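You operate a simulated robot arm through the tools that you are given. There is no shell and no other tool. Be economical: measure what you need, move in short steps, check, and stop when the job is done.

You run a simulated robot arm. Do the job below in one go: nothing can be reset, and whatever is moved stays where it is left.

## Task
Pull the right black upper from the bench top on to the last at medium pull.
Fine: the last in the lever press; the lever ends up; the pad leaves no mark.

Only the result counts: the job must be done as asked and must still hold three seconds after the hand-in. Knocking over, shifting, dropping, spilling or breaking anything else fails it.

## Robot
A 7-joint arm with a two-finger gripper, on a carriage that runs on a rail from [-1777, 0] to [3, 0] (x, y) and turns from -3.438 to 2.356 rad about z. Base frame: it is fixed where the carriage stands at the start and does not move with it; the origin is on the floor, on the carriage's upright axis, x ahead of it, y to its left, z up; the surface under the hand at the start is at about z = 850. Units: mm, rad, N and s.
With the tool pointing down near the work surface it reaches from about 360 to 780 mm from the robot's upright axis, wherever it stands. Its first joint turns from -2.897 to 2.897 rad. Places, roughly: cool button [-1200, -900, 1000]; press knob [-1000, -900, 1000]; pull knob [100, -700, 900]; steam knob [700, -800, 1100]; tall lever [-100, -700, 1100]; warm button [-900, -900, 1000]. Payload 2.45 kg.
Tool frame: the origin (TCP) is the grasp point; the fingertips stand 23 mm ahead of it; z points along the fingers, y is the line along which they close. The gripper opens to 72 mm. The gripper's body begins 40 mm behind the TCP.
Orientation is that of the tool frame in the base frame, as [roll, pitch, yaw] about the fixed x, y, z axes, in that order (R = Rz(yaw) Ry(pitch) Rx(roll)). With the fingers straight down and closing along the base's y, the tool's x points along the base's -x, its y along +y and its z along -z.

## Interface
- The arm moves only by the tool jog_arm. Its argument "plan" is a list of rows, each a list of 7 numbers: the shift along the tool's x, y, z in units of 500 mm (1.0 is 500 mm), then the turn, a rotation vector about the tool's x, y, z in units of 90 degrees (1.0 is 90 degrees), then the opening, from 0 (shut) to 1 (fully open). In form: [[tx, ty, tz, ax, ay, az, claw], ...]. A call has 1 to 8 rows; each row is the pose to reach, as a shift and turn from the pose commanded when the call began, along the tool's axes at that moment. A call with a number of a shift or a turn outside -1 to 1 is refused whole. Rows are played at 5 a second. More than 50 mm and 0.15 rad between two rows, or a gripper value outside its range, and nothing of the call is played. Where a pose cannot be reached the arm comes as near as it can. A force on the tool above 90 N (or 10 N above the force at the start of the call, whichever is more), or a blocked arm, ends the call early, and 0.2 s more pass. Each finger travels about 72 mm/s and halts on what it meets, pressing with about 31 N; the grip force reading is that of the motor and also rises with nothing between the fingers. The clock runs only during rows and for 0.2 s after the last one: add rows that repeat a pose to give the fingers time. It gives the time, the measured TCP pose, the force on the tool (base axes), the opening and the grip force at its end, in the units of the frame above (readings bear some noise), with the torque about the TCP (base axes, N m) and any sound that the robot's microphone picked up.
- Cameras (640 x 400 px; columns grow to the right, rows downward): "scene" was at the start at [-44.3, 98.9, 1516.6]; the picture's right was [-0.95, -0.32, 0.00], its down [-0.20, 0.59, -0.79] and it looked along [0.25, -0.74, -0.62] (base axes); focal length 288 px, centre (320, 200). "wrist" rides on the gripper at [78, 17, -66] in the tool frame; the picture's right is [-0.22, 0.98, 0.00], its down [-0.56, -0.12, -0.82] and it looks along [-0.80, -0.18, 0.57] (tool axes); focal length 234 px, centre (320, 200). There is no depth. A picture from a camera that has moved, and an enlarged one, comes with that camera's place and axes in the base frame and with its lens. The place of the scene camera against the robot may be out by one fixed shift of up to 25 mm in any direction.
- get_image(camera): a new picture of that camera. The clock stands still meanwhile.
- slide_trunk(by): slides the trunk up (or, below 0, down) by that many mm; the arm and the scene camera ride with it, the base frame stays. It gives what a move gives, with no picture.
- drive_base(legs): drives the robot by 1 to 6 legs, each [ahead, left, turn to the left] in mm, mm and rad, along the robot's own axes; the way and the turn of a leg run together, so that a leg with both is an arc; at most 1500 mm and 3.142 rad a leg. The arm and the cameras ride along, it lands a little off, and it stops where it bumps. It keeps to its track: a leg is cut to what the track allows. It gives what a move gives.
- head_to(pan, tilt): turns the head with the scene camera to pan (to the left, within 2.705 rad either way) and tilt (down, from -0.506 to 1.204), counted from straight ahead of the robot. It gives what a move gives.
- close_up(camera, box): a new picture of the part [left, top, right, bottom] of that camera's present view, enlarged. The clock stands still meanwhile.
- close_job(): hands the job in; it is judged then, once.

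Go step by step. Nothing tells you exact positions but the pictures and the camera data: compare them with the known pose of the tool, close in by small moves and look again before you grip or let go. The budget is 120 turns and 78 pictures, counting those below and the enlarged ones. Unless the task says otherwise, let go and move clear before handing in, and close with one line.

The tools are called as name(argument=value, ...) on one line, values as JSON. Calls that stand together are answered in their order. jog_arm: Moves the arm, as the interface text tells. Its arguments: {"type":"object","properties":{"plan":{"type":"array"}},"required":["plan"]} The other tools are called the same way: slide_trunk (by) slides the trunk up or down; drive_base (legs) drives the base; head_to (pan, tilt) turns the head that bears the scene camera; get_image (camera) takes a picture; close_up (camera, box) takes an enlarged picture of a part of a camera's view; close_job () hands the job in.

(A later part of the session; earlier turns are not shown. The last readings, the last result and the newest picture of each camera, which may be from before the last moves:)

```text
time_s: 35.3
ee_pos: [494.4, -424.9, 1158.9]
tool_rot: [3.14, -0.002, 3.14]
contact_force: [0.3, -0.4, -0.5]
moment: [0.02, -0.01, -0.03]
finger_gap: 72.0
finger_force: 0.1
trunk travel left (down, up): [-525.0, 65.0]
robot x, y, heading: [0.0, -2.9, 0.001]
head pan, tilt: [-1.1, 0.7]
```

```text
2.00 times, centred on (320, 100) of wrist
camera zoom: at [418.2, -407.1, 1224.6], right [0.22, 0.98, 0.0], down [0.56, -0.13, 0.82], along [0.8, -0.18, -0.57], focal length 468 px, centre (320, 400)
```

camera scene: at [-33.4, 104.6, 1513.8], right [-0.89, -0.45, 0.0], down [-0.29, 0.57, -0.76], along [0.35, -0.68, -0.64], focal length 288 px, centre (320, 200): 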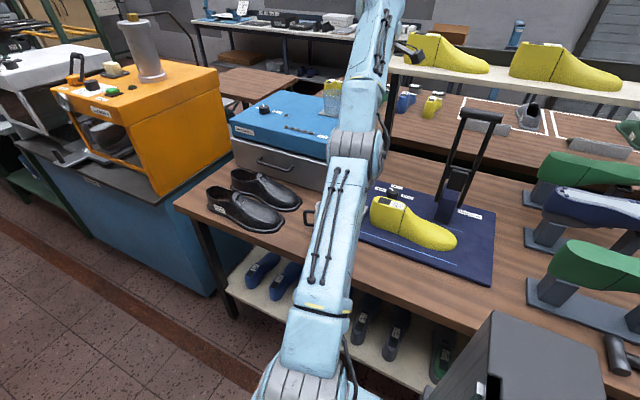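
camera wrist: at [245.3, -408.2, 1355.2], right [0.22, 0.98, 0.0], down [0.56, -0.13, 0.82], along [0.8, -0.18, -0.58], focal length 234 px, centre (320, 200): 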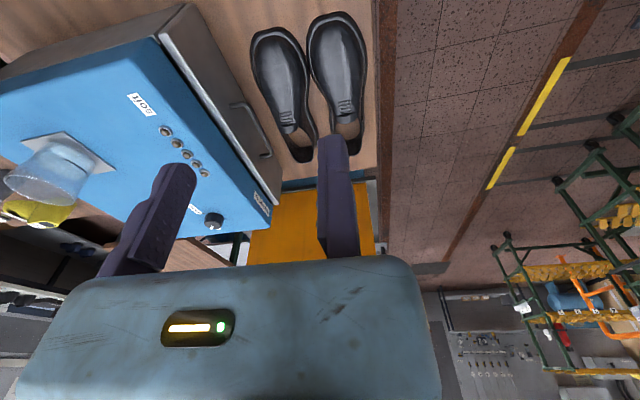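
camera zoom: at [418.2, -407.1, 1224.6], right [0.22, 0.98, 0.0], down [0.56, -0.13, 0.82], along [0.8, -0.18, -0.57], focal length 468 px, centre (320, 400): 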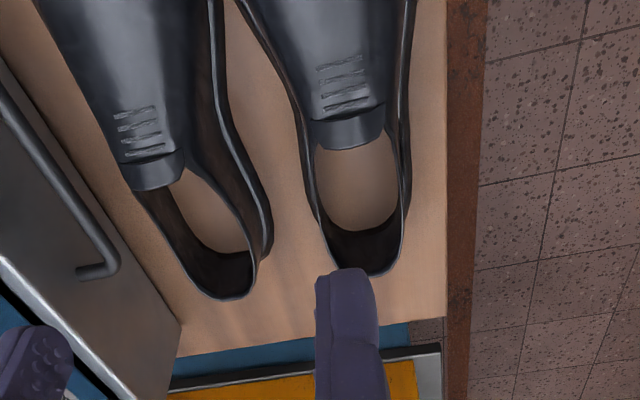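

The throat band is at about [562, -420, 918], 48 mm wide, and the upper's axis runs along x. Before grasping I'll measure the last the same way from above its toe.

jog_arm(plan=[[0.08, 0.0, -0.04, 0, 0, 0, 1], [0.16, 0.0, -0.08, 0, 0, 0, 1], [0.24, 0.0, -0.12, 0, 0, 0, 1], [0.32, 0.0, -0.16, 0, 0, 0, 1], [0.4, 0, -0.2, 0, 0, 0, 1], [0.49, 0, -0.22, 0, 0, 0, 1], [0.58, 0, -0.24, 0, 0, 0, 1], [0.67, 0, -0.26, 0, 0, 0, 1]])

jog_arm(plan=[[0.09, -0.01, 0, 0, 0, 0, 1], [0.18, -0.03, 0, 0, 0, 0, 1], [0.27, -0.05, 0, 0, 0, 0, 1], [0.36, -0.07, 0, 0, 0, 0, 1], [0.45, -0.09, 0, 0, 0, 0, 1], [0.54, -0.11, 0, 0, 0, 0, 1], [0.61, -0.13, 0, 0, 0, 0, 1]])

get_image(camera="wrist")

```text
time_s: 37.1
ee_pos: [154.0, -426.1, 1289.9]
tool_rot: [3.139, 0.0, 3.14]
contact_force: [0.8, 0.0, 0.6]
moment: [0.0, -0.02, 0.03]
finger_gap: 72.0
finger_force: 0.0
trunk travel left (down, up): [-525.0, 65.0]
robot x, y, heading: [-0.7, 4.5, -0.002]
head pan, tilt: [-1.1, 0.7]
```

```text
time_s: 38.7
ee_pos: [-151.1, -488.2, 1290.2]
tool_rot: [3.141, -0.001, 3.139]
contact_force: [1.2, -0.1, 0.7]
moment: [-0.01, 0.02, 0.01]
finger_gap: 71.9
finger_force: 0.1
trunk travel left (down, up): [-525.0, 65.0]
robot x, y, heading: [0.2, -1.4, 0.001]
head pan, tilt: [-1.1, 0.7]
```

```text
42 pictures are left
camera wrist: at [-227.1, -470.2, 1356.5], right [0.22, 0.98, 0.0], down [0.56, -0.13, 0.82], along [0.8, -0.18, -0.57], focal length 234 px, centre (320, 200)
```

wrist: 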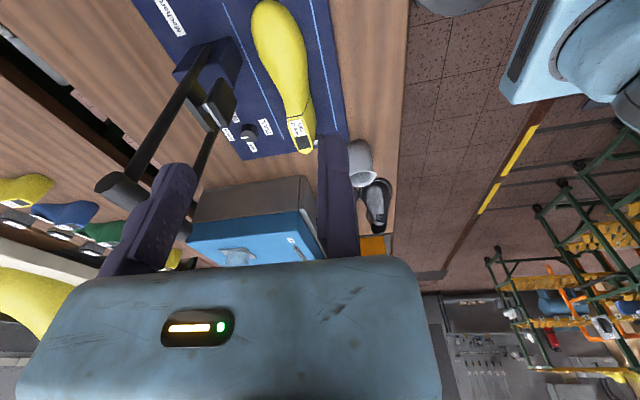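

close_up(camera="wrist", box=[140, 0, 396, 160])

```text
2.50 times, centred on (268, 80) of wrist
camera zoom: at [-227.1, -470.2, 1356.5], right [0.22, 0.98, 0.0], down [0.56, -0.13, 0.82], along [0.8, -0.18, -0.57], focal length 585 px, centre (450, 500)
```

zoom: 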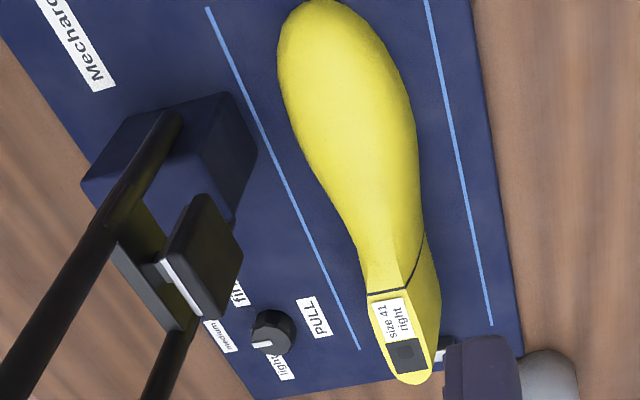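

The last is centred on y ≈ -587, spanning x ≈ -122 to 147 with its cone top at z ≈ 945. The upper therefore has to move by about (-533, -165). I'll go back over the throat band.

jog_arm(plan=[[-0.09, 0.023, 0, 0, 0, 0, 1], [-0.18, 0.046, 0, 0, 0, 0, 1], [-0.27, 0.069, 0, 0, 0, 0, 1], [-0.36, 0.092, 0, 0, 0, 0, 1], [-0.45, 0.115, 0, 0, 0, 0, 1], [-0.54, 0.138, 0, 0, 0, 0, 1], [-0.63, 0.161, 0, 0, 0, 0, 1], [-0.72, 0.184, 0, 0, 0, 0, 1]])

jog_arm(plan=[[-0.088, 0, 0.037, 0, 0, 0, 1], [-0.176, 0, 0.075, 0, 0, 0, 1], [-0.264, 0, 0.112, 0, 0, 0, 1], [-0.352, 0, 0.15, 0, 0, 0, 1], [-0.44, 0, 0.187, 0, 0, 0, 1], [-0.528, 0, 0.225, 0, 0, 0, 1], [-0.616, 0, 0.262, 0, 0, 0, 1], [-0.702, 0, 0.3, 0, 0, 0, 1]])

jog_arm(plan=[[0, 0, 0.08, 0, 0, 0, 1], [0, 0, 0.16, 0, 0, 0, 1], [0, 0, 0.24, 0, 0, 0, 1], [0, 0, 0.28, 0, 0, 0, 1]])

close_up(camera="wrist", box=[120, 0, 440, 200])

```text
time_s: 40.5
ee_pos: [211.1, -395.1, 1288.8]
tool_rot: [3.14, 0.0, 3.138]
contact_force: [0.5, -0.1, -0.3]
moment: [-0.01, -0.04, -0.02]
finger_gap: 72.1
finger_force: 0.0
trunk travel left (down, up): [-525.0, 65.0]
robot x, y, heading: [2.7, -1.7, 0.004]
head pan, tilt: [-1.1, 0.7]
```

```text
time_s: 42.3
ee_pos: [560.7, -396.2, 1139.4]
tool_rot: [3.14, -0.002, 3.141]
contact_force: [0.4, 0.4, 0.1]
moment: [-0.04, 0.01, 0.0]
finger_gap: 71.9
finger_force: 0.1
trunk travel left (down, up): [-525.0, 65.0]
robot x, y, heading: [-0.5, -0.1, 0.004]
head pan, tilt: [-1.1, 0.7]
```

```text
time_s: 43.3
ee_pos: [561.9, -398.0, 997.9]
tool_rot: [3.141, -0.002, 3.138]
contact_force: [-0.2, 0.6, -0.1]
moment: [-0.01, 0.01, -0.03]
finger_gap: 72.1
finger_force: 0.0
trunk travel left (down, up): [-525.0, 65.0]
robot x, y, heading: [-3.5, -3.7, 0.002]
head pan, tilt: [-1.1, 0.7]
```

```text
2.00 times, centred on (280, 100) of wrist
camera zoom: at [486.1, -380.0, 1063.9], right [0.22, 0.98, 0.0], down [0.56, -0.13, 0.82], along [0.8, -0.18, -0.58], focal length 468 px, centre (400, 400)
```

zoom: 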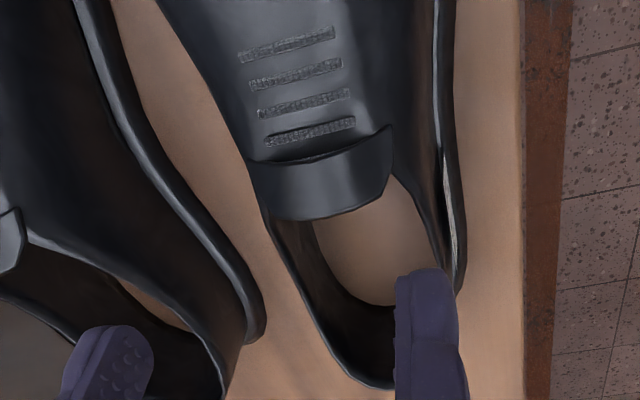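

The band is 52 mm wide, centred on y ≈ -425. I'll centre the open gap on it, go down to z ≈ 915 and close gently.

jog_arm(plan=[[0, 0.012, 0.05, 0, 0, 0, 1], [0, 0.012, 0.1, 0, 0, 0, 1], [0, 0.012, 0.14, 0, 0, 0, 1], [0, 0.012, 0.16, 0, 0, 0, 1]])

close_up(camera="wrist", box=[120, 0, 440, 200])

```text
time_s: 44.3
ee_pos: [561.5, -390.5, 917.9]
tool_rot: [3.139, 0.0, 3.137]
contact_force: [-1.3, 0.0, -0.2]
moment: [0.02, 0.02, -0.01]
finger_gap: 71.9
finger_force: 0.1
trunk travel left (down, up): [-525.0, 65.0]
robot x, y, heading: [-0.9, 1.0, -0.003]
head pan, tilt: [-1.1, 0.7]
```

```text
2.00 times, centred on (280, 100) of wrist
camera zoom: at [485.0, -373.0, 984.0], right [0.22, 0.98, 0.0], down [0.56, -0.13, 0.82], along [0.8, -0.18, -0.58], focal length 468 px, centre (400, 400)
```

zoom: 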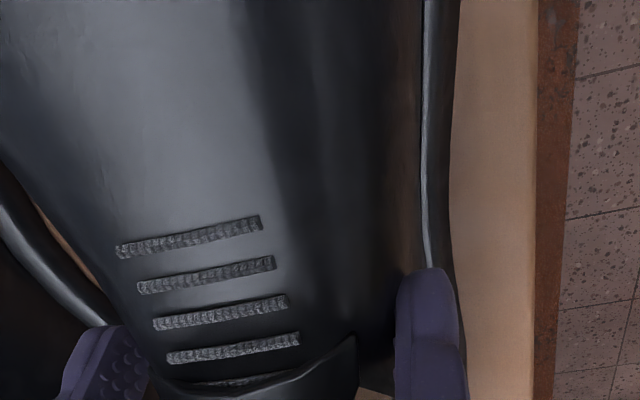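

Both fingers straddle the throat band with clearance. I'll go down 8 mm and close.

jog_arm(plan=[[0, 0, 0.016, 0, 0, 0, 1], [0, 0, 0.016, 0, 0, 0, 0.8], [0, 0, 0.016, 0, 0, 0, 0.6], [0, 0, 0.016, 0, 0, 0, 0.4], [0, 0, 0.016, 0, 0, 0, 0.4]])

close_up(camera="wrist", box=[120, 0, 440, 200])

```text
time_s: 45.5
ee_pos: [562.5, -391.1, 910.9]
tool_rot: [3.139, -0.003, 3.138]
contact_force: [0.7, 0.0, 0.2]
moment: [0.0, -0.03, -0.04]
finger_gap: 29.1
finger_force: 0.1
trunk travel left (down, up): [-525.0, 65.0]
robot x, y, heading: [-1.9, -0.1, 0.002]
head pan, tilt: [-1.1, 0.7]
```

```text
2.00 times, centred on (280, 100) of wrist
camera zoom: at [485.4, -373.3, 976.8], right [0.22, 0.98, 0.0], down [0.56, -0.13, 0.82], along [0.8, -0.18, -0.58], focal length 468 px, centre (400, 400)
```

zoom: 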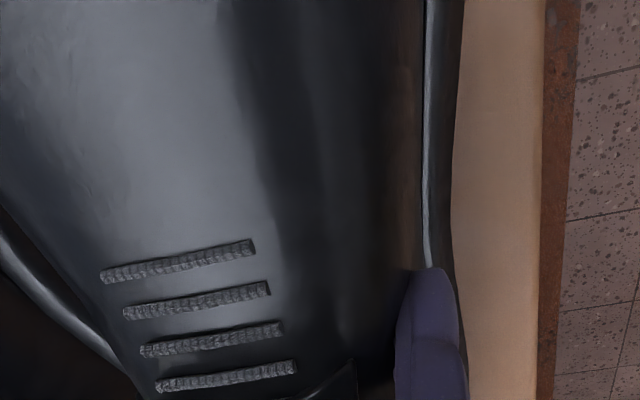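

The moving finger closed to 29 mm with no resistance. It must be behind the band or missing the wall, so I'll look at the whole view.

close_up(camera="wrist", box=[160, 80, 480, 280])

close_up(camera="scene", box=[180, 150, 340, 250])

```text
2.00 times, centred on (320, 180) of wrist
camera zoom: at [485.4, -373.3, 976.8], right [0.22, 0.98, 0.0], down [0.56, -0.13, 0.82], along [0.8, -0.18, -0.58], focal length 468 px, centre (320, 240)
```

zoom: 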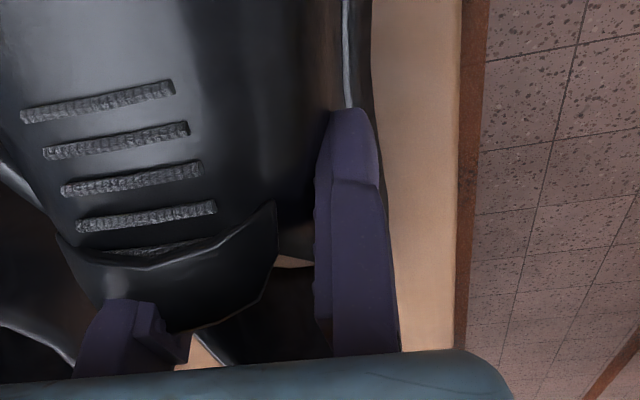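

```text
4.00 times, centred on (260, 200) of scene
camera zoom: at [-33.5, 104.8, 1513.8], right [-0.89, -0.45, 0.0], down [-0.29, 0.57, -0.76], along [0.35, -0.68, -0.64], focal length 1154 px, centre (560, 200)
```

zoom: 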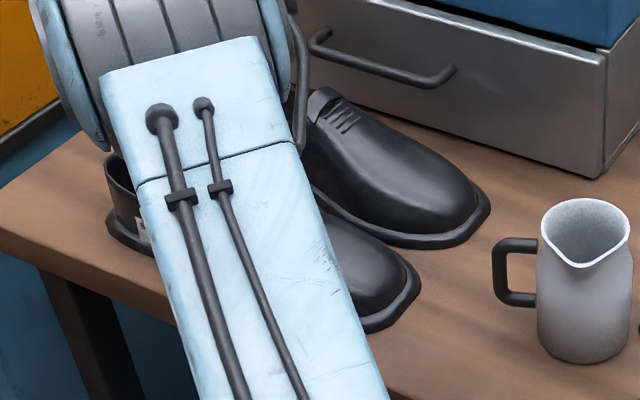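

The fingers have met nothing so far. I'll close further and see where, if anywhere, they meet the upper.

jog_arm(plan=[[0, 0, 0, 0, 0, 0, 0.25], [0, 0, 0, 0, 0, 0, 0.1], [0, 0, 0, 0, 0, 0, 0.0], [0, 0, 0, 0, 0, 0, 0.0]])

close_up(camera="wrist", box=[160, 80, 480, 280])

```text
time_s: 46.5
ee_pos: [561.9, -391.5, 909.8]
tool_rot: [3.139, -0.002, 3.139]
contact_force: [0.1, 0.3, 0.8]
moment: [-0.02, 0.0, -0.01]
finger_gap: 0.0
finger_force: 28.5
trunk travel left (down, up): [-525.0, 65.0]
robot x, y, heading: [0.5, 1.5, -0.001]
head pan, tilt: [-1.1, 0.7]
```

```text
2.00 times, centred on (320, 180) of wrist
camera zoom: at [485.4, -373.3, 976.8], right [0.22, 0.98, 0.0], down [0.56, -0.13, 0.82], along [0.8, -0.18, -0.58], focal length 468 px, centre (320, 240)
```

zoom: 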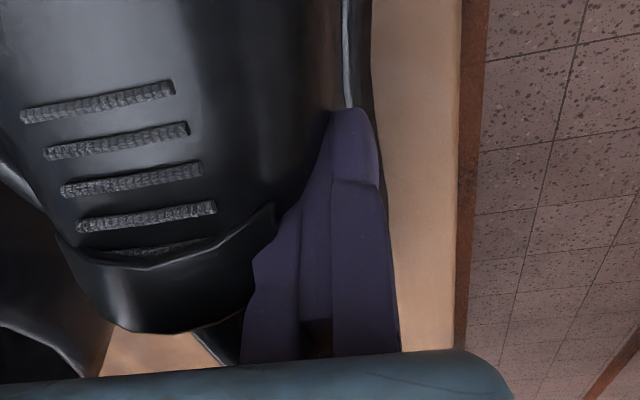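

The fingers passed through the band region without contact, so it isn't solid there. I'll lift, open, and look at the collar further back (about x 620), where the outer width should fit the gap.

jog_arm(plan=[[0, 0, -0.05, 0, 0, 0, 0], [0, 0, -0.12, 0, 0, 0, 0], [-0.04, 0.005, -0.15, 0, 0, 0, 0.5], [-0.09, 0.01, -0.15, 0, 0, 0, 1], [-0.12, 0.01, -0.15, 0, 0, 0, 1], [-0.12, 0.01, -0.15, 0, 0, 0, 1]])

close_up(camera="wrist", box=[140, 0, 460, 200])

```text
time_s: 47.9
ee_pos: [621.9, -387.1, 983.8]
tool_rot: [3.139, -0.001, 3.141]
contact_force: [0.4, -0.4, 1.0]
moment: [0.01, -0.03, 0.0]
finger_gap: 72.0
finger_force: 0.1
trunk travel left (down, up): [-525.0, 65.0]
robot x, y, heading: [1.0, -0.3, 0.0]
head pan, tilt: [-1.1, 0.7]
```

```text
2.00 times, centred on (300, 100) of wrist
camera zoom: at [545.9, -368.9, 1050.8], right [0.22, 0.98, 0.0], down [0.56, -0.13, 0.82], along [0.8, -0.18, -0.58], focal length 468 px, centre (360, 400)
```

zoom: 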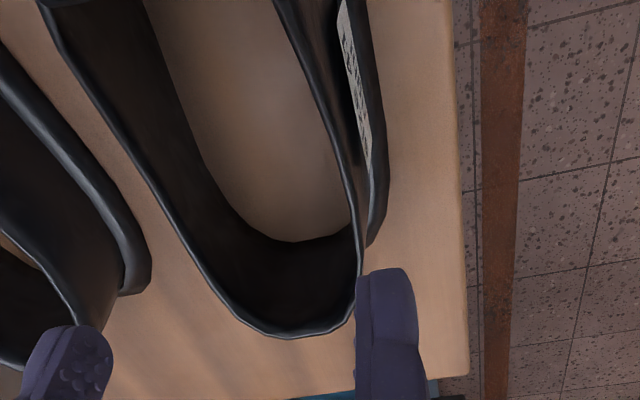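

At x ≈ 625 the collar is about 60 mm wide, centred on y ≈ -422. I'll go down there to z ≈ 903 and close.

jog_arm(plan=[[-0.012, 0.002, 0.04, 0, 0, 0, 1], [-0.016, 0.002, 0.1, 0, 0, 0, 1], [-0.016, 0.002, 0.15, 0, 0, 0, 1], [-0.016, 0.002, 0.162, 0, 0, 0, 1], [-0.016, 0.002, 0.162, 0, 0, 0, 0.9], [-0.016, 0.002, 0.162, 0, 0, 0, 0.75], [-0.016, 0.002, 0.162, 0, 0, 0, 0.6], [-0.016, 0.002, 0.162, 0, 0, 0, 0.6]])

close_up(camera="wrist", box=[140, 0, 460, 200])

```text
time_s: 49.7
ee_pos: [630.2, -385.0, 910.7]
tool_rot: [-3.138, 0.007, 3.139]
contact_force: [7.5, -2.7, 41.2]
moment: [-1.47, -0.18, -0.25]
finger_gap: 72.1
finger_force: 30.8
trunk travel left (down, up): [-525.0, 65.0]
robot x, y, heading: [-0.1, 4.7, 0.001]
head pan, tilt: [-1.1, 0.7]
```

```text
2.00 times, centred on (300, 100) of wrist
camera zoom: at [553.3, -366.9, 975.2], right [0.22, 0.98, 0.0], down [0.55, -0.12, 0.82], along [0.8, -0.18, -0.57], focal length 468 px, centre (360, 400)
```

zoom: 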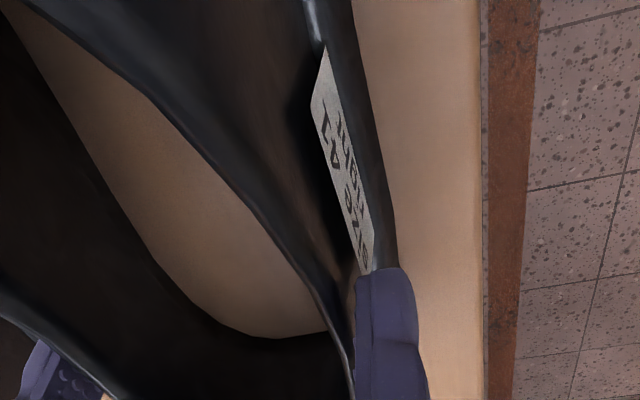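

The fingertips are wedged on the flaring collar walls here, so the shell is solid and just too wide at that depth. I'll lift and try the instep just in front of the throat (x ≈ 540), near the balance point.

jog_arm(plan=[[0, 0, -0.03, 0, 0, 0, 1], [0, 0, -0.08, 0, 0, 0, 1], [0.06, 0, -0.1, 0, 0, 0, 1], [0.12, 0, -0.1, 0, 0, 0, 1], [0.18, 0, -0.08, 0, 0, 0, 1], [0.184, 0, -0.04, 0, 0, 0, 1], [0.184, 0, -0.01, 0, 0, 0, 1]])

get_image(camera="wrist")

```text
time_s: 51.3
ee_pos: [536.0, -384.6, 910.3]
tool_rot: [-3.141, 0.0, 3.137]
contact_force: [0.4, -0.6, 1.8]
moment: [0.02, 0.38, -0.01]
finger_gap: 72.0
finger_force: 0.0
trunk travel left (down, up): [-525.0, 65.0]
robot x, y, heading: [0.3, 2.9, 0.0]
head pan, tilt: [-1.1, 0.7]
```

```text
32 pictures are left
camera wrist: at [460.2, -366.3, 975.9], right [0.22, 0.98, 0.0], down [0.56, -0.13, 0.82], along [0.8, -0.18, -0.57], focal length 234 px, centre (320, 200)
```

wrist: 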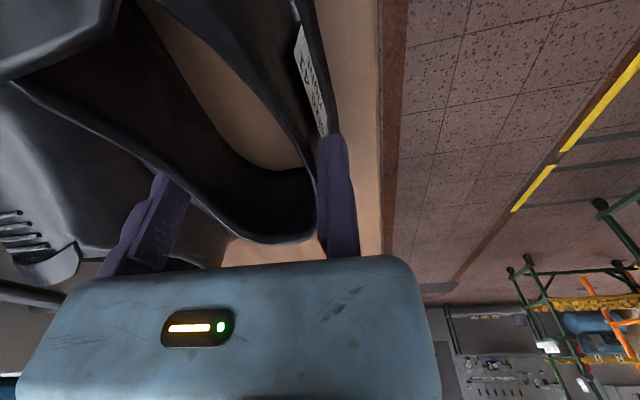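

The collar is actually wedged between the open fingers, and the upper came along with the hand. I'll check the scene before going on.

get_image(camera="scene")

close_up(camera="wrist", box=[0, 0, 360, 225])

```text
31 pictures are left
camera scene: at [-33.7, 105.0, 1513.9], right [-0.89, -0.45, 0.0], down [-0.29, 0.57, -0.77], along [0.35, -0.68, -0.64], focal length 288 px, centre (320, 200)
```

scene: 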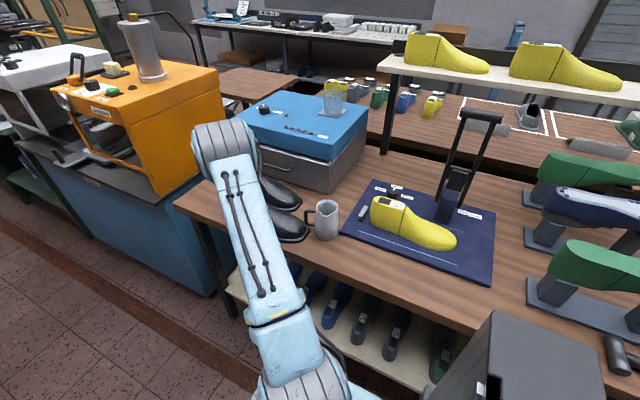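

```text
1.78 times, centred on (180, 112) of wrist
camera zoom: at [460.2, -366.3, 975.9], right [0.22, 0.98, 0.0], down [0.56, -0.13, 0.82], along [0.8, -0.18, -0.57], focal length 416 px, centre (569, 356)
```

zoom: 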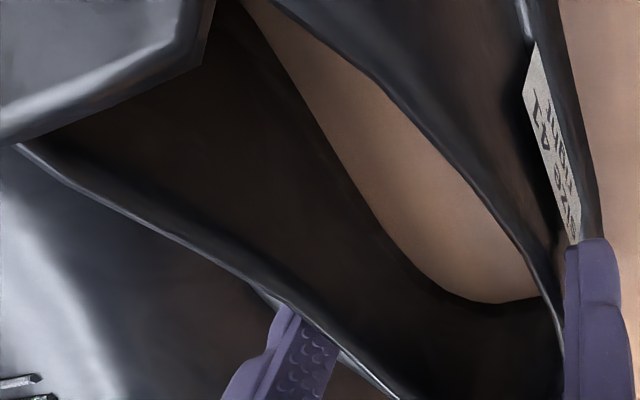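

The left upper and the mug look untouched, and the right upper was set down from above with its collar wedged in the gripper. I'll squeeze now and lift straight up, then see how it hangs.

jog_arm(plan=[[0, 0, 0, 0, 0, 0, 0.7], [0, 0, 0, 0, 0, 0, 0.5], [0, 0, 0, 0, 0, 0, 0.5], [0, 0, -0.03, 0, 0, 0, 0.5], [0, 0, -0.06, 0, 0, 0, 0.5]])

close_up(camera="scene", box=[180, 100, 380, 260])

```text
time_s: 52.5
ee_pos: [538.1, -384.1, 938.3]
tool_rot: [3.14, -0.002, 3.14]
contact_force: [0.4, 1.1, 0.1]
moment: [0.06, 0.02, -0.13]
finger_gap: 71.9
finger_force: 31.1
trunk travel left (down, up): [-525.0, 65.0]
robot x, y, heading: [2.7, -1.2, 0.001]
head pan, tilt: [-1.1, 0.7]
```

```text
2.50 times, centred on (280, 180) of scene
camera zoom: at [-33.5, 104.8, 1513.8], right [-0.89, -0.45, 0.0], down [-0.29, 0.57, -0.76], along [0.35, -0.68, -0.64], focal length 721 px, centre (420, 250)
```

zoom: 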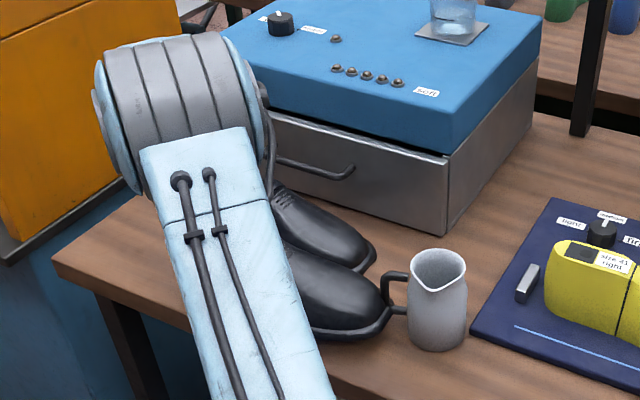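

get_image(camera="wrist")

```text
28 pictures are left
camera wrist: at [462.0, -367.0, 1005.0], right [0.22, 0.98, 0.0], down [0.56, -0.13, 0.82], along [0.8, -0.18, -0.58], focal length 234 px, centre (320, 200)
```

wrist: 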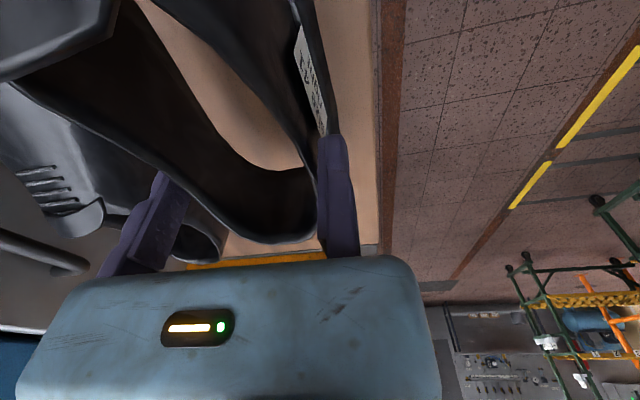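

The upper is firmly held by its collar and moves rigidly with the hand. I'll lift it well clear of the mug and start carrying it towards the last.

jog_arm(plan=[[0, 0, -0.08, 0, 0, 0, 0.5], [0, 0, -0.16, 0, 0, 0, 0.5], [0, 0, -0.24, 0, 0, 0, 0.5], [0, 0, -0.26, 0, 0, 0, 0.5], [0.06, -0.02, -0.26, 0, 0, 0, 0.5], [0.13, -0.04, -0.26, 0, 0, 0, 0.5], [0.2, -0.06, -0.26, 0, 0, 0, 0.5], [0.27, -0.08, -0.26, 0, 0, 0, 0.5]])

jog_arm(plan=[[0.07, -0.02, 0, 0, 0, 0, 0.5], [0.14, -0.045, 0, 0, 0, -0.02, 0.5], [0.22, -0.075, 0, 0, 0, -0.044, 0.5], [0.3, -0.105, 0, 0, 0, -0.044, 0.5], [0.38, -0.14, 0, 0, 0, -0.044, 0.5], [0.46, -0.175, 0, 0, 0, -0.044, 0.5], [0.54, -0.21, 0, 0, 0, -0.044, 0.5], [0.61, -0.247, 0, 0, 0, -0.044, 0.5]])

get_image(camera="scene")

```text
time_s: 54.3
ee_pos: [401.9, -426.3, 1069.3]
tool_rot: [3.14, -0.001, 3.139]
contact_force: [-0.1, 0.0, -0.9]
moment: [0.01, -0.11, -0.01]
finger_gap: 72.1
finger_force: 31.4
trunk travel left (down, up): [-525.0, 65.0]
robot x, y, heading: [-1.0, -0.4, -0.002]
head pan, tilt: [-1.1, 0.7]
```

```text
time_s: 56.1
ee_pos: [98.9, -544.7, 1070.8]
tool_rot: [3.137, 0.002, -3.076]
contact_force: [7.9, 15.4, -2.7]
moment: [1.04, -0.79, -1.78]
finger_gap: 72.1
finger_force: 31.1
trunk travel left (down, up): [-525.0, 65.0]
robot x, y, heading: [-0.7, -0.2, -0.004]
head pan, tilt: [-1.1, 0.7]
```

```text
27 pictures are left
camera scene: at [-32.3, 106.7, 1513.7], right [-0.89, -0.45, 0.0], down [-0.29, 0.57, -0.77], along [0.35, -0.68, -0.64], focal length 288 px, centre (320, 200)
```

scene: 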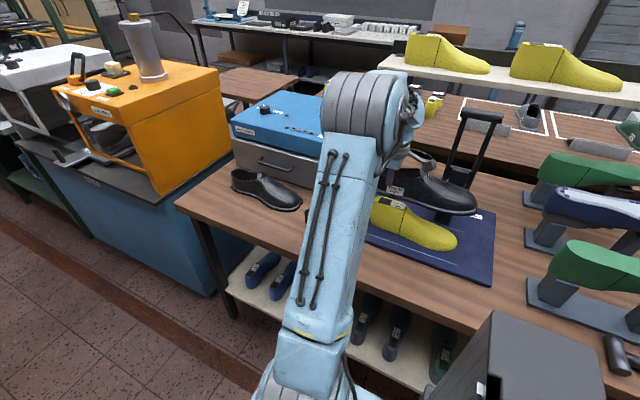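

The toe touched the lever's pad at this height (15 N), and the widths show no turn is needed. I'll back off, undo the turn, lower to pass under the pad but above the cone, and come in again.

jog_arm(plan=[[-0.01, 0.04, 0, 0, 0, 0, 0.5], [-0.01, 0.1, 0, 0, 0, 0.022, 0.5], [-0.005, 0.11, 0, 0, 0, 0.044, 0.5], [-0.005, 0.11, 0.05, 0, 0, 0.044, 0.5], [-0.005, 0.11, 0.096, 0, 0, 0.044, 0.5], [-0.005, 0.11, 0.096, 0, 0, 0.044, 0.5]])

close_up(camera="wrist", box=[0, 0, 420, 262])

close_up(camera="scene", box=[320, 90, 520, 290])

```text
time_s: 57.5
ee_pos: [98.1, -490.0, 1021.6]
tool_rot: [3.139, -0.001, 3.138]
contact_force: [-0.7, 0.0, -1.8]
moment: [0.09, -0.14, 0.0]
finger_gap: 72.2
finger_force: 30.6
trunk travel left (down, up): [-525.0, 65.0]
robot x, y, heading: [-0.4, 0.1, -0.0]
head pan, tilt: [-1.1, 0.7]
```

```text
1.52 times, centred on (210, 131) of wrist
camera zoom: at [21.0, -472.9, 1087.4], right [0.22, 0.98, 0.0], down [0.56, -0.13, 0.82], along [0.8, -0.18, -0.57], focal length 357 px, centre (488, 305)
```

zoom: 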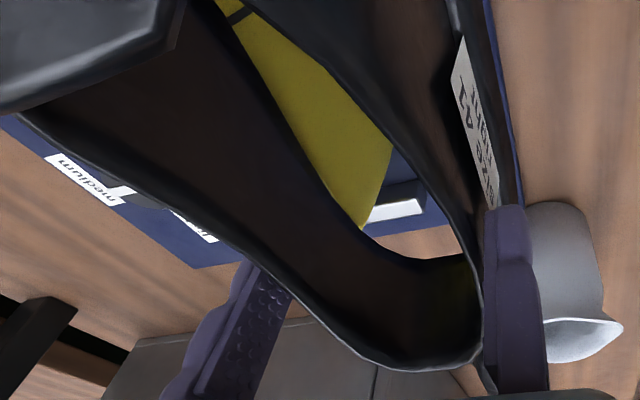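

```text
2.00 times, centred on (420, 190) of scene
camera zoom: at [-33.5, 104.6, 1513.8], right [-0.89, -0.45, 0.0], down [-0.29, 0.57, -0.76], along [0.35, -0.68, -0.64], focal length 577 px, centre (120, 220)
```

zoom: 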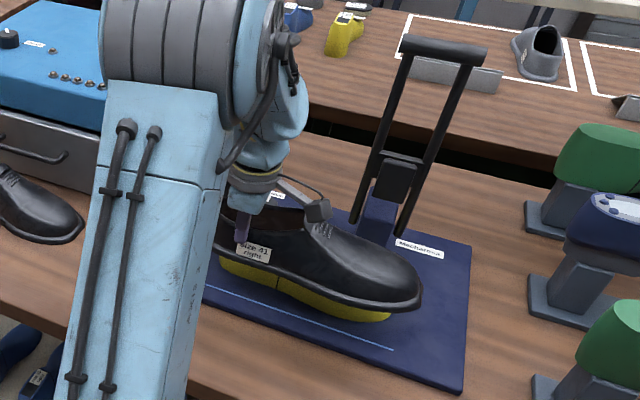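

The upper hangs level over the near side of the last. I'll bring it over in small steps, watching the force.

jog_arm(plan=[[0.002, -0.04, 0, 0, 0, 0, 0.5], [0.004, -0.08, 0, 0, 0, 0, 0.5], [0.004, -0.11, 0, 0, 0, 0, 0.5], [0.004, -0.121, 0, 0, 0, 0, 0.5], [0.004, -0.121, 0, 0, 0, 0, 0.5]])

close_up(camera="wrist", box=[0, 0, 420, 262])

close_up(camera="scene", box=[340, 130, 500, 270])

```text
time_s: 58.7
ee_pos: [95.7, -553.7, 1021.3]
tool_rot: [3.14, -0.002, 3.139]
contact_force: [0.0, 0.6, -1.3]
moment: [0.01, -0.06, 0.03]
finger_gap: 71.9
finger_force: 31.2
trunk travel left (down, up): [-525.0, 65.0]
robot x, y, heading: [-0.3, 1.0, -0.002]
head pan, tilt: [-1.1, 0.7]
```

```text
1.52 times, centred on (210, 131) of wrist
camera zoom: at [18.5, -535.4, 1087.8], right [0.22, 0.98, 0.0], down [0.56, -0.13, 0.82], along [0.8, -0.18, -0.58], focal length 357 px, centre (488, 305)
```

zoom: 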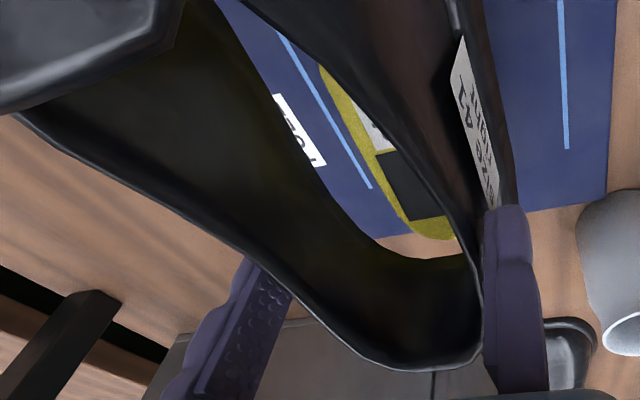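

```text
2.86 times, centred on (420, 200) of scene
camera zoom: at [-33.5, 104.7, 1513.8], right [-0.89, -0.45, 0.0], down [-0.29, 0.57, -0.76], along [0.35, -0.68, -0.64], focal length 824 px, centre (34, 200)
```

zoom: 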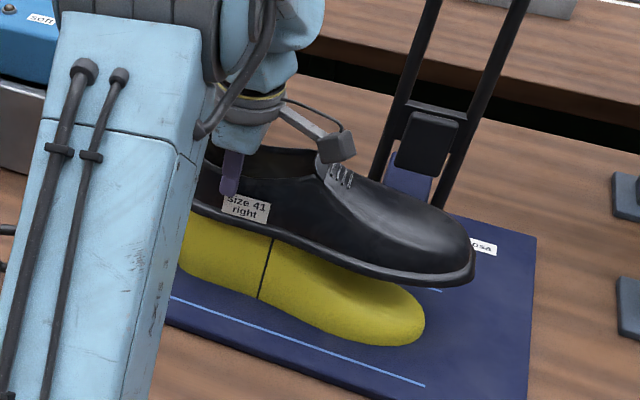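

Alignment looks right to within a few mm. I'll shift 3 mm towards the heel and begin lowering over the cone.

jog_arm(plan=[[-0.006, 0, 0, 0, 0, 0, 0.5], [-0.006, 0, 0.03, 0, 0, 0, 0.5], [-0.006, 0, 0.06, 0, 0, 0, 0.5], [-0.006, 0, 0.08, 0, 0, 0, 0.5]])

close_up(camera="wrist", box=[0, 0, 420, 262])

```text
time_s: 59.7
ee_pos: [98.0, -553.4, 981.2]
tool_rot: [3.14, -0.002, 3.14]
contact_force: [0.3, -0.2, -0.7]
moment: [0.04, -0.07, -0.01]
finger_gap: 72.1
finger_force: 30.9
trunk travel left (down, up): [-525.0, 65.0]
robot x, y, heading: [-1.8, 1.6, -0.004]
head pan, tilt: [-1.1, 0.7]
```

```text
1.52 times, centred on (210, 131) of wrist
camera zoom: at [21.4, -535.5, 1047.6], right [0.22, 0.98, 0.0], down [0.56, -0.13, 0.82], along [0.8, -0.18, -0.58], focal length 357 px, centre (488, 305)
```

zoom: 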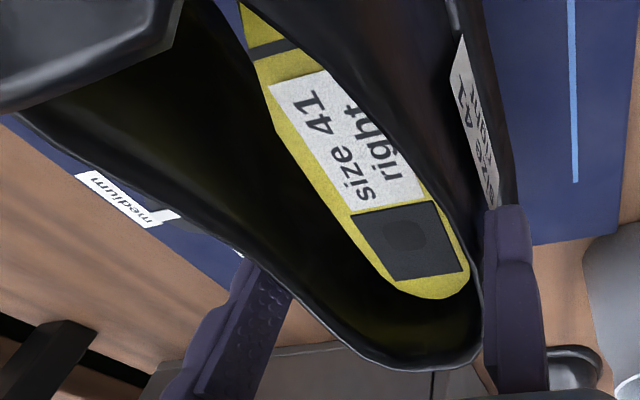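

The cone sits well inside the opening. I'll shift another 2 mm heelward and keep lowering in small steps.

jog_arm(plan=[[-0.005, 0, 0, 0, 0, 0, 0.5], [-0.005, 0, 0.02, 0, 0, 0, 0.5], [-0.005, 0, 0.04, 0, 0, 0, 0.5], [-0.005, 0, 0.06, 0, 0, 0, 0.5]])

jog_arm(plan=[[0, 0, 0.015, 0, 0, 0, 0.5], [0, 0, 0.03, 0, 0, 0, 0.5], [0, 0, 0.03, 0, 0, 0, 0.5]])

```text
time_s: 60.7
ee_pos: [100.1, -552.4, 953.4]
tool_rot: [3.14, -0.001, 3.138]
contact_force: [0.2, -0.5, -1.6]
moment: [0.03, -0.07, 0.0]
finger_gap: 72.1
finger_force: 31.1
trunk travel left (down, up): [-525.0, 65.0]
robot x, y, heading: [-1.4, -1.9, 0.001]
head pan, tilt: [-1.1, 0.7]
```

```text
time_s: 61.5
ee_pos: [100.9, -554.9, 935.7]
tool_rot: [3.139, 0.0, 3.138]
contact_force: [0.9, 3.8, 1.7]
moment: [0.19, 0.04, -0.27]
finger_gap: 72.2
finger_force: 31.0
trunk travel left (down, up): [-525.0, 65.0]
robot x, y, heading: [2.0, 0.7, 0.004]
head pan, tilt: [-1.1, 0.7]
```

There is a light touch (about 4 N in +y). I'll ease 2 mm that way and continue down.

jog_arm(plan=[[0, 0.005, 0, 0, 0, 0, 0.5], [0, 0.005, 0.012, 0, 0, 0, 0.5], [0, 0.005, 0.02, 0, 0, 0, 0.5], [0, 0.005, 0.02, 0, 0, 0, 0.5]])

close_up(camera="scene", box=[340, 130, 500, 270])

close_up(camera="wrist", box=[0, 0, 420, 262])

```text
time_s: 62.5
ee_pos: [101.3, -549.5, 926.5]
tool_rot: [3.14, -0.003, 3.139]
contact_force: [-0.2, 1.6, 0.0]
moment: [0.13, 0.11, -0.19]
finger_gap: 71.9
finger_force: 31.3
trunk travel left (down, up): [-525.0, 65.0]
robot x, y, heading: [0.4, -0.0, 0.002]
head pan, tilt: [-1.1, 0.7]
```

```text
2.86 times, centred on (420, 200) of scene
camera zoom: at [-33.5, 104.9, 1513.8], right [-0.89, -0.45, 0.0], down [-0.29, 0.57, -0.76], along [0.35, -0.68, -0.64], focal length 824 px, centre (34, 200)
```

zoom: 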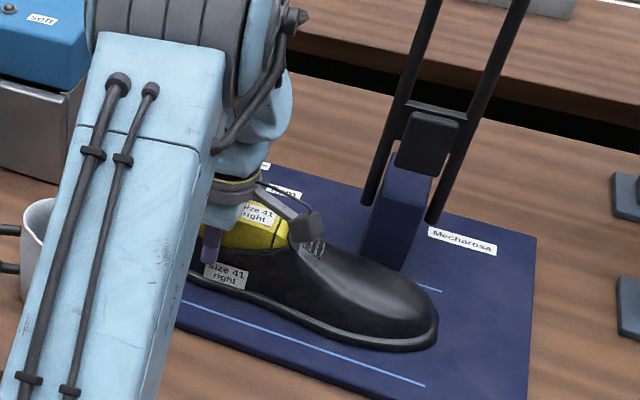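

```text
1.52 times, centred on (210, 131) of wrist
camera zoom: at [24.3, -532.4, 992.8], right [0.22, 0.98, 0.0], down [0.56, -0.13, 0.82], along [0.8, -0.18, -0.58], focal length 357 px, centre (488, 305)
```

zoom: 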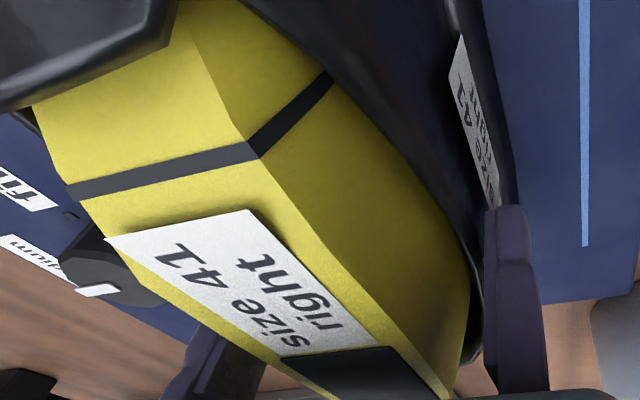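

The upper is nearly seated over the last. I'll lower the last few mm until contact.

jog_arm(plan=[[0, 0, 0.006, 0, 0, 0, 0.5], [0, 0, 0.012, 0, 0, 0, 0.5], [0, 0, 0.012, 0, 0, 0, 0.5]])

```text
time_s: 63.3
ee_pos: [101.0, -550.9, 925.2]
tool_rot: [-3.137, 0.001, 3.139]
contact_force: [0.8, 5.6, 33.8]
moment: [-0.97, -0.18, -0.51]
finger_gap: 72.1
finger_force: 30.6
trunk travel left (down, up): [-525.0, 65.0]
robot x, y, heading: [0.0, -0.1, -0.007]
head pan, tilt: [-1.1, 0.7]
```

It has bottomed out at z ≈ 925. The collar is wedged in the fully open gap, so I'll open, relieve the pressure and slide the hand heelward where the collar is narrower, before lifting.

jog_arm(plan=[[0, 0, -0.008, 0, 0, 0, 1], [0, 0, -0.01, 0, 0, 0, 1], [-0.02, 0, -0.01, 0, 0, 0, 1], [-0.04, 0, -0.01, 0, 0, 0, 1], [-0.06, 0, -0.01, 0, 0, 0, 1]])

close_up(camera="scene", box=[340, 130, 500, 270])

```text
time_s: 64.5
ee_pos: [140.1, -549.2, 922.8]
tool_rot: [3.138, 0.004, -3.13]
contact_force: [1.3, -0.4, -0.2]
moment: [0.02, 0.12, 0.03]
finger_gap: 71.7
finger_force: 0.1
trunk travel left (down, up): [-525.0, 65.0]
robot x, y, heading: [0.7, -1.3, 0.004]
head pan, tilt: [-1.1, 0.7]
```

```text
2.86 times, centred on (420, 200) of scene
camera zoom: at [-31.8, 104.1, 1513.7], right [-0.89, -0.46, 0.0], down [-0.29, 0.57, -0.76], along [0.35, -0.68, -0.65], focal length 824 px, centre (34, 200)
```

zoom: 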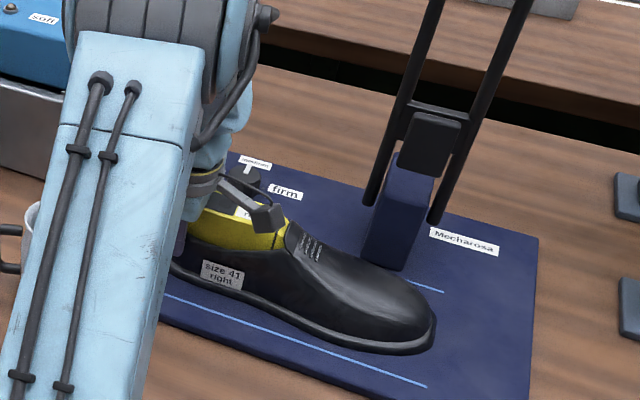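

The upper stayed on the last and the fingers are free. I'll lift straight up.

jog_arm(plan=[[0, 0, -0.02, 0, 0, 0, 1], [0, 0, -0.06, 0, 0, 0, 1], [0, 0, -0.12, 0, 0, 0, 1], [0, 0.02, -0.2, 0, 0, 0, 1], [0, 0.06, -0.28, 0, 0, 0, 1], [0, 0.1, -0.36, 0, 0, 0, 1], [0, 0.16, -0.42, 0, 0, 0, 1]])

head_to(pan=-1.7, tilt=0.6)

close_up(camera="scene", box=[190, 100, 390, 300])

```text
time_s: 66.1
ee_pos: [128.8, -472.8, 1136.2]
tool_rot: [3.141, -0.002, 3.14]
contact_force: [-0.8, -0.6, 0.2]
moment: [0.0, -0.03, -0.06]
finger_gap: 72.2
finger_force: 0.0
trunk travel left (down, up): [-525.0, 65.0]
robot x, y, heading: [3.7, -2.0, -0.0]
head pan, tilt: [-1.1, 0.7]
```

```text
time_s: 67.1
ee_pos: [128.6, -472.5, 1136.2]
tool_rot: [3.141, -0.003, 3.139]
contact_force: [-0.2, -0.5, -0.3]
moment: [0.0, 0.0, 0.0]
finger_gap: 72.0
finger_force: 0.0
trunk travel left (down, up): [-525.0, 65.0]
robot x, y, heading: [-4.9, 0.8, 0.005]
head pan, tilt: [-1.7, 0.6]
```

```text
2.00 times, centred on (290, 200) of scene
camera zoom: at [-83.4, 92.8, 1522.4], right [-0.99, 0.13, 0.0], down [0.07, 0.56, -0.82], along [-0.11, -0.82, -0.57], focal length 577 px, centre (380, 200)
```

zoom: 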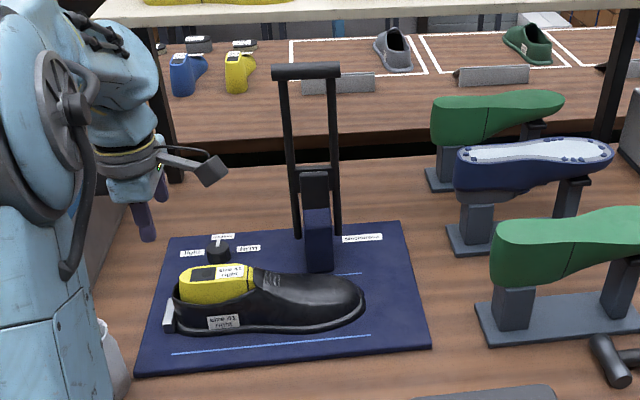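

The upper is seated against the heel stop, and the knob still reads medium. I'll inspect the lever and its pad closely before pulling.

close_up(camera="scene", box=[270, 120, 320, 240])

close_up(camera="scene", box=[230, 220, 330, 280])

```text
3.33 times, centred on (295, 180) of scene
camera zoom: at [-83.4, 92.8, 1522.4], right [-0.99, 0.13, 0.0], down [0.07, 0.56, -0.82], along [-0.11, -0.82, -0.57], focal length 962 px, centre (403, 267)
```

zoom: 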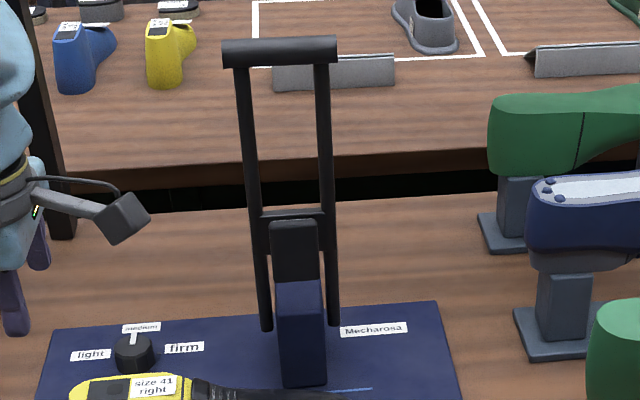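

```text
6.40 times, centred on (280, 250) of scene
camera zoom: at [-83.4, 92.8, 1522.4], right [-0.99, 0.13, 0.0], down [0.07, 0.56, -0.82], along [-0.11, -0.82, -0.57], focal length 1846 px, centre (576, -120)
```

zoom: 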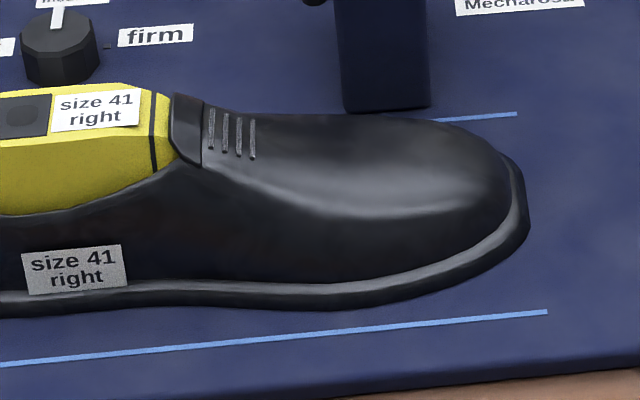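

The lever handle is at about [-64, -690, 1205], with its pivot near z 910, so it swings towards me. I'll retract the hand, then drive the carriage along the rail to get a comfortable arm posture for pulling it.

jog_arm(plan=[[0, 0.06, -0.05, 0, 0, 0, 1], [0, 0.12, -0.1, 0, 0, 0, 1], [0, 0.17, -0.15, 0, 0, 0, 1]])

drive_base(legs=[[-400, 0, 0]])

head_to(pan=-1.15, tilt=0.45)

get_image(camera="scene")

```text
time_s: 67.9
ee_pos: [129.6, -389.6, 1211.2]
tool_rot: [3.141, -0.001, 3.138]
contact_force: [0.1, 0.0, 0.7]
moment: [0.01, 0.01, -0.01]
finger_gap: 71.9
finger_force: 0.0
trunk travel left (down, up): [-525.0, 65.0]
robot x, y, heading: [1.4, 1.5, -0.002]
head pan, tilt: [-1.7, 0.6]
```

```text
time_s: 70.5
ee_pos: [-276.0, -388.9, 1211.7]
tool_rot: [3.14, -0.002, 3.137]
contact_force: [-0.9, 0.7, 0.3]
moment: [-0.02, -0.02, -0.02]
finger_gap: 72.2
finger_force: 0.1
trunk travel left (down, up): [-525.0, 65.0]
robot x, y, heading: [-406.8, -2.5, -0.005]
head pan, tilt: [-1.7, 0.6]
```

```text
time_s: 71.4
ee_pos: [-277.2, -388.5, 1211.6]
tool_rot: [3.14, -0.003, 3.138]
contact_force: [0.5, 0.1, 0.5]
moment: [0.03, 0.0, 0.01]
finger_gap: 72.0
finger_force: 0.1
trunk travel left (down, up): [-525.0, 65.0]
robot x, y, heading: [-403.9, -2.4, -0.009]
head pan, tilt: [-1.15, 0.45]
```

```text
15 pictures are left
camera scene: at [-439.7, 96.7, 1536.0], right [-0.91, -0.41, 0.0], down [-0.18, 0.4, -0.9], along [0.36, -0.82, -0.44], focal length 288 px, centre (320, 200)
```

scene: 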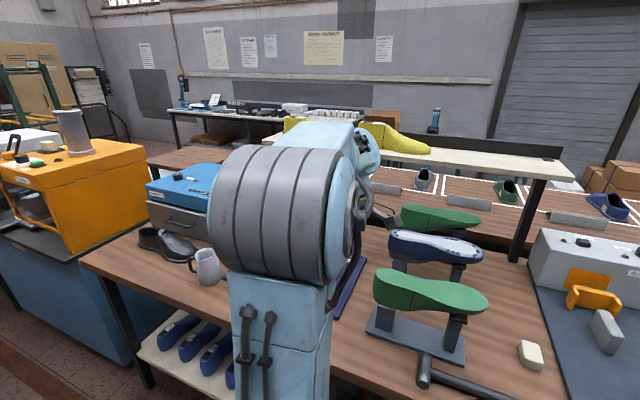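

The lever is hidden by the arm from here. I'll drive a bit closer and tilt the tool 50° outward, to cage the handle bar from above and in front.

drive_base(legs=[[75, 0, 0]])

jog_arm(plan=[[0, 0, -0.02, 0.09, 0, 0, 1], [-0.02, 0, -0.04, 0.18, 0, 0, 1], [-0.06, -0.04, -0.06, 0.27, 0, 0, 1], [-0.11, -0.1, -0.06, 0.36, 0, 0, 1], [-0.16, -0.16, -0.06, 0.45, 0, 0, 1], [-0.21, -0.22, -0.06, 0.52, 0, 0, 1], [-0.26, -0.28, -0.06, 0.556, 0, 0, 1], [-0.27, -0.33, -0.06, 0.556, 0, 0, 1]])

get_image(camera="wrist")

```text
time_s: 72.5
ee_pos: [-201.5, -388.8, 1210.6]
tool_rot: [3.138, -0.001, 3.139]
contact_force: [-0.8, -1.1, -0.4]
moment: [0.0, 0.01, 0.0]
finger_gap: 71.7
finger_force: 0.0
trunk travel left (down, up): [-525.0, 65.0]
robot x, y, heading: [-331.7, 0.2, -0.003]
head pan, tilt: [-1.15, 0.45]
```

```text
time_s: 74.3
ee_pos: [-69.0, -553.6, 1241.2]
tool_rot: [-2.269, -0.003, 3.138]
contact_force: [0.5, -0.5, 0.4]
moment: [0.0, 0.01, -0.01]
finger_gap: 72.1
finger_force: 0.0
trunk travel left (down, up): [-525.0, 65.0]
robot x, y, heading: [-334.0, 2.9, -0.003]
head pan, tilt: [-1.15, 0.45]
```

```text
14 pictures are left
camera wrist: at [-145.0, -492.3, 1270.4], right [0.22, 0.63, -0.75], down [0.56, 0.54, 0.62], along [0.8, -0.56, -0.23], focal length 234 px, centre (320, 200)
```

wrist: 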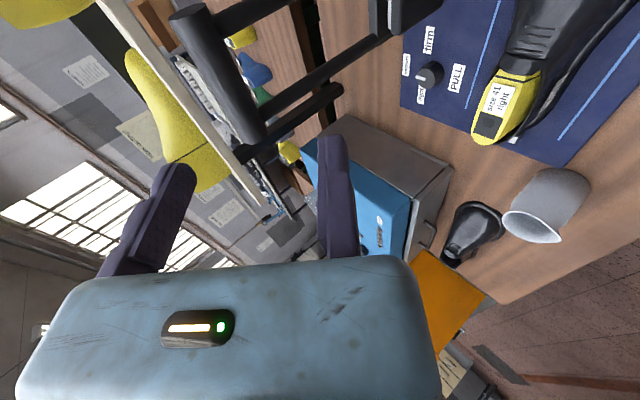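

The wrist camera sees the handle bar clearly; I put it at about [-60, -705, 1222]. I'll close in part-way along the tool and look again.

jog_arm(plan=[[-0.007, -0.046, 0.068, 0, 0, 0, 1], [-0.014, -0.093, 0.136, 0, 0, 0, 1], [-0.014, -0.093, 0.136, 0, 0, 0, 1]])

get_image(camera="wrist")

```text
time_s: 75.1
ee_pos: [-61.2, -635.7, 1231.8]
tool_rot: [-2.27, -0.001, 3.138]
contact_force: [0.1, 0.4, -0.6]
moment: [0.02, 0.03, -0.04]
finger_gap: 72.2
finger_force: 0.0
trunk travel left (down, up): [-525.0, 65.0]
robot x, y, heading: [-332.8, 2.8, 0.001]
head pan, tilt: [-1.15, 0.45]
```

```text
13 pictures are left
camera wrist: at [-137.9, -574.2, 1261.2], right [0.22, 0.63, -0.75], down [0.56, 0.54, 0.62], along [0.8, -0.56, -0.23], focal length 234 px, centre (320, 200)
```

wrist: 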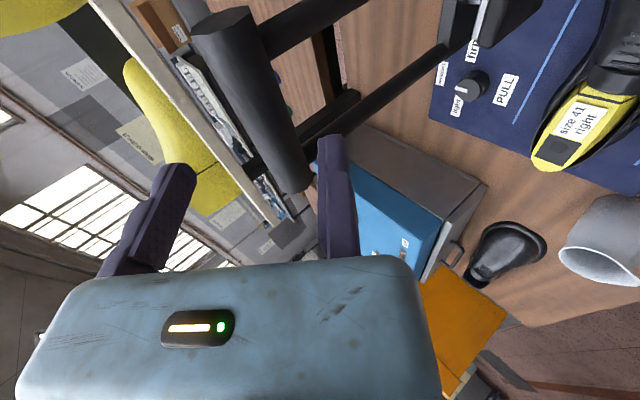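

With the closer view the bar is at about [-66, -683, 1229]. I'll insert so it lies centred between the fingers.

jog_arm(plan=[[0.01, 0.015, 0.0, 0, 0, 0, 1], [0.01, 0.015, 0.04, 0, 0, 0, 1], [0.01, 0.015, 0.08, 0, 0, 0, 1], [0.01, 0.015, 0.08, 0, 0, 0, 1]])

get_image(camera="wrist")

```text
time_s: 76.1
ee_pos: [-66.5, -660.6, 1200.3]
tool_rot: [-2.268, -0.002, 3.139]
contact_force: [0.2, -0.2, -0.7]
moment: [0.0, -0.01, 0.02]
finger_gap: 72.2
finger_force: 0.1
trunk travel left (down, up): [-525.0, 65.0]
robot x, y, heading: [-333.9, 2.8, 0.001]
head pan, tilt: [-1.15, 0.45]
```

```text
12 pictures are left
camera wrist: at [-142.8, -598.6, 1230.1], right [0.22, 0.63, -0.75], down [0.56, 0.54, 0.62], along [0.8, -0.56, -0.23], focal length 234 px, centre (320, 200)
```

wrist: 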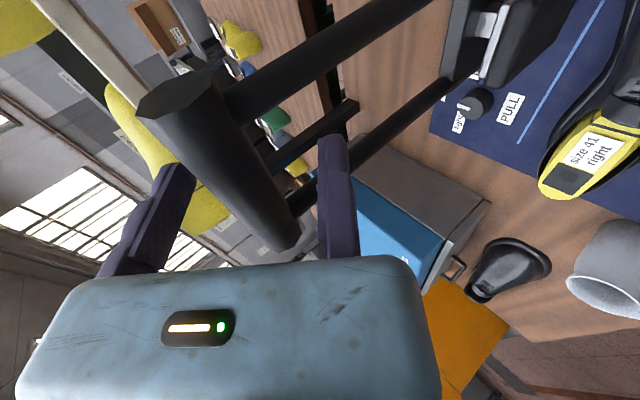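

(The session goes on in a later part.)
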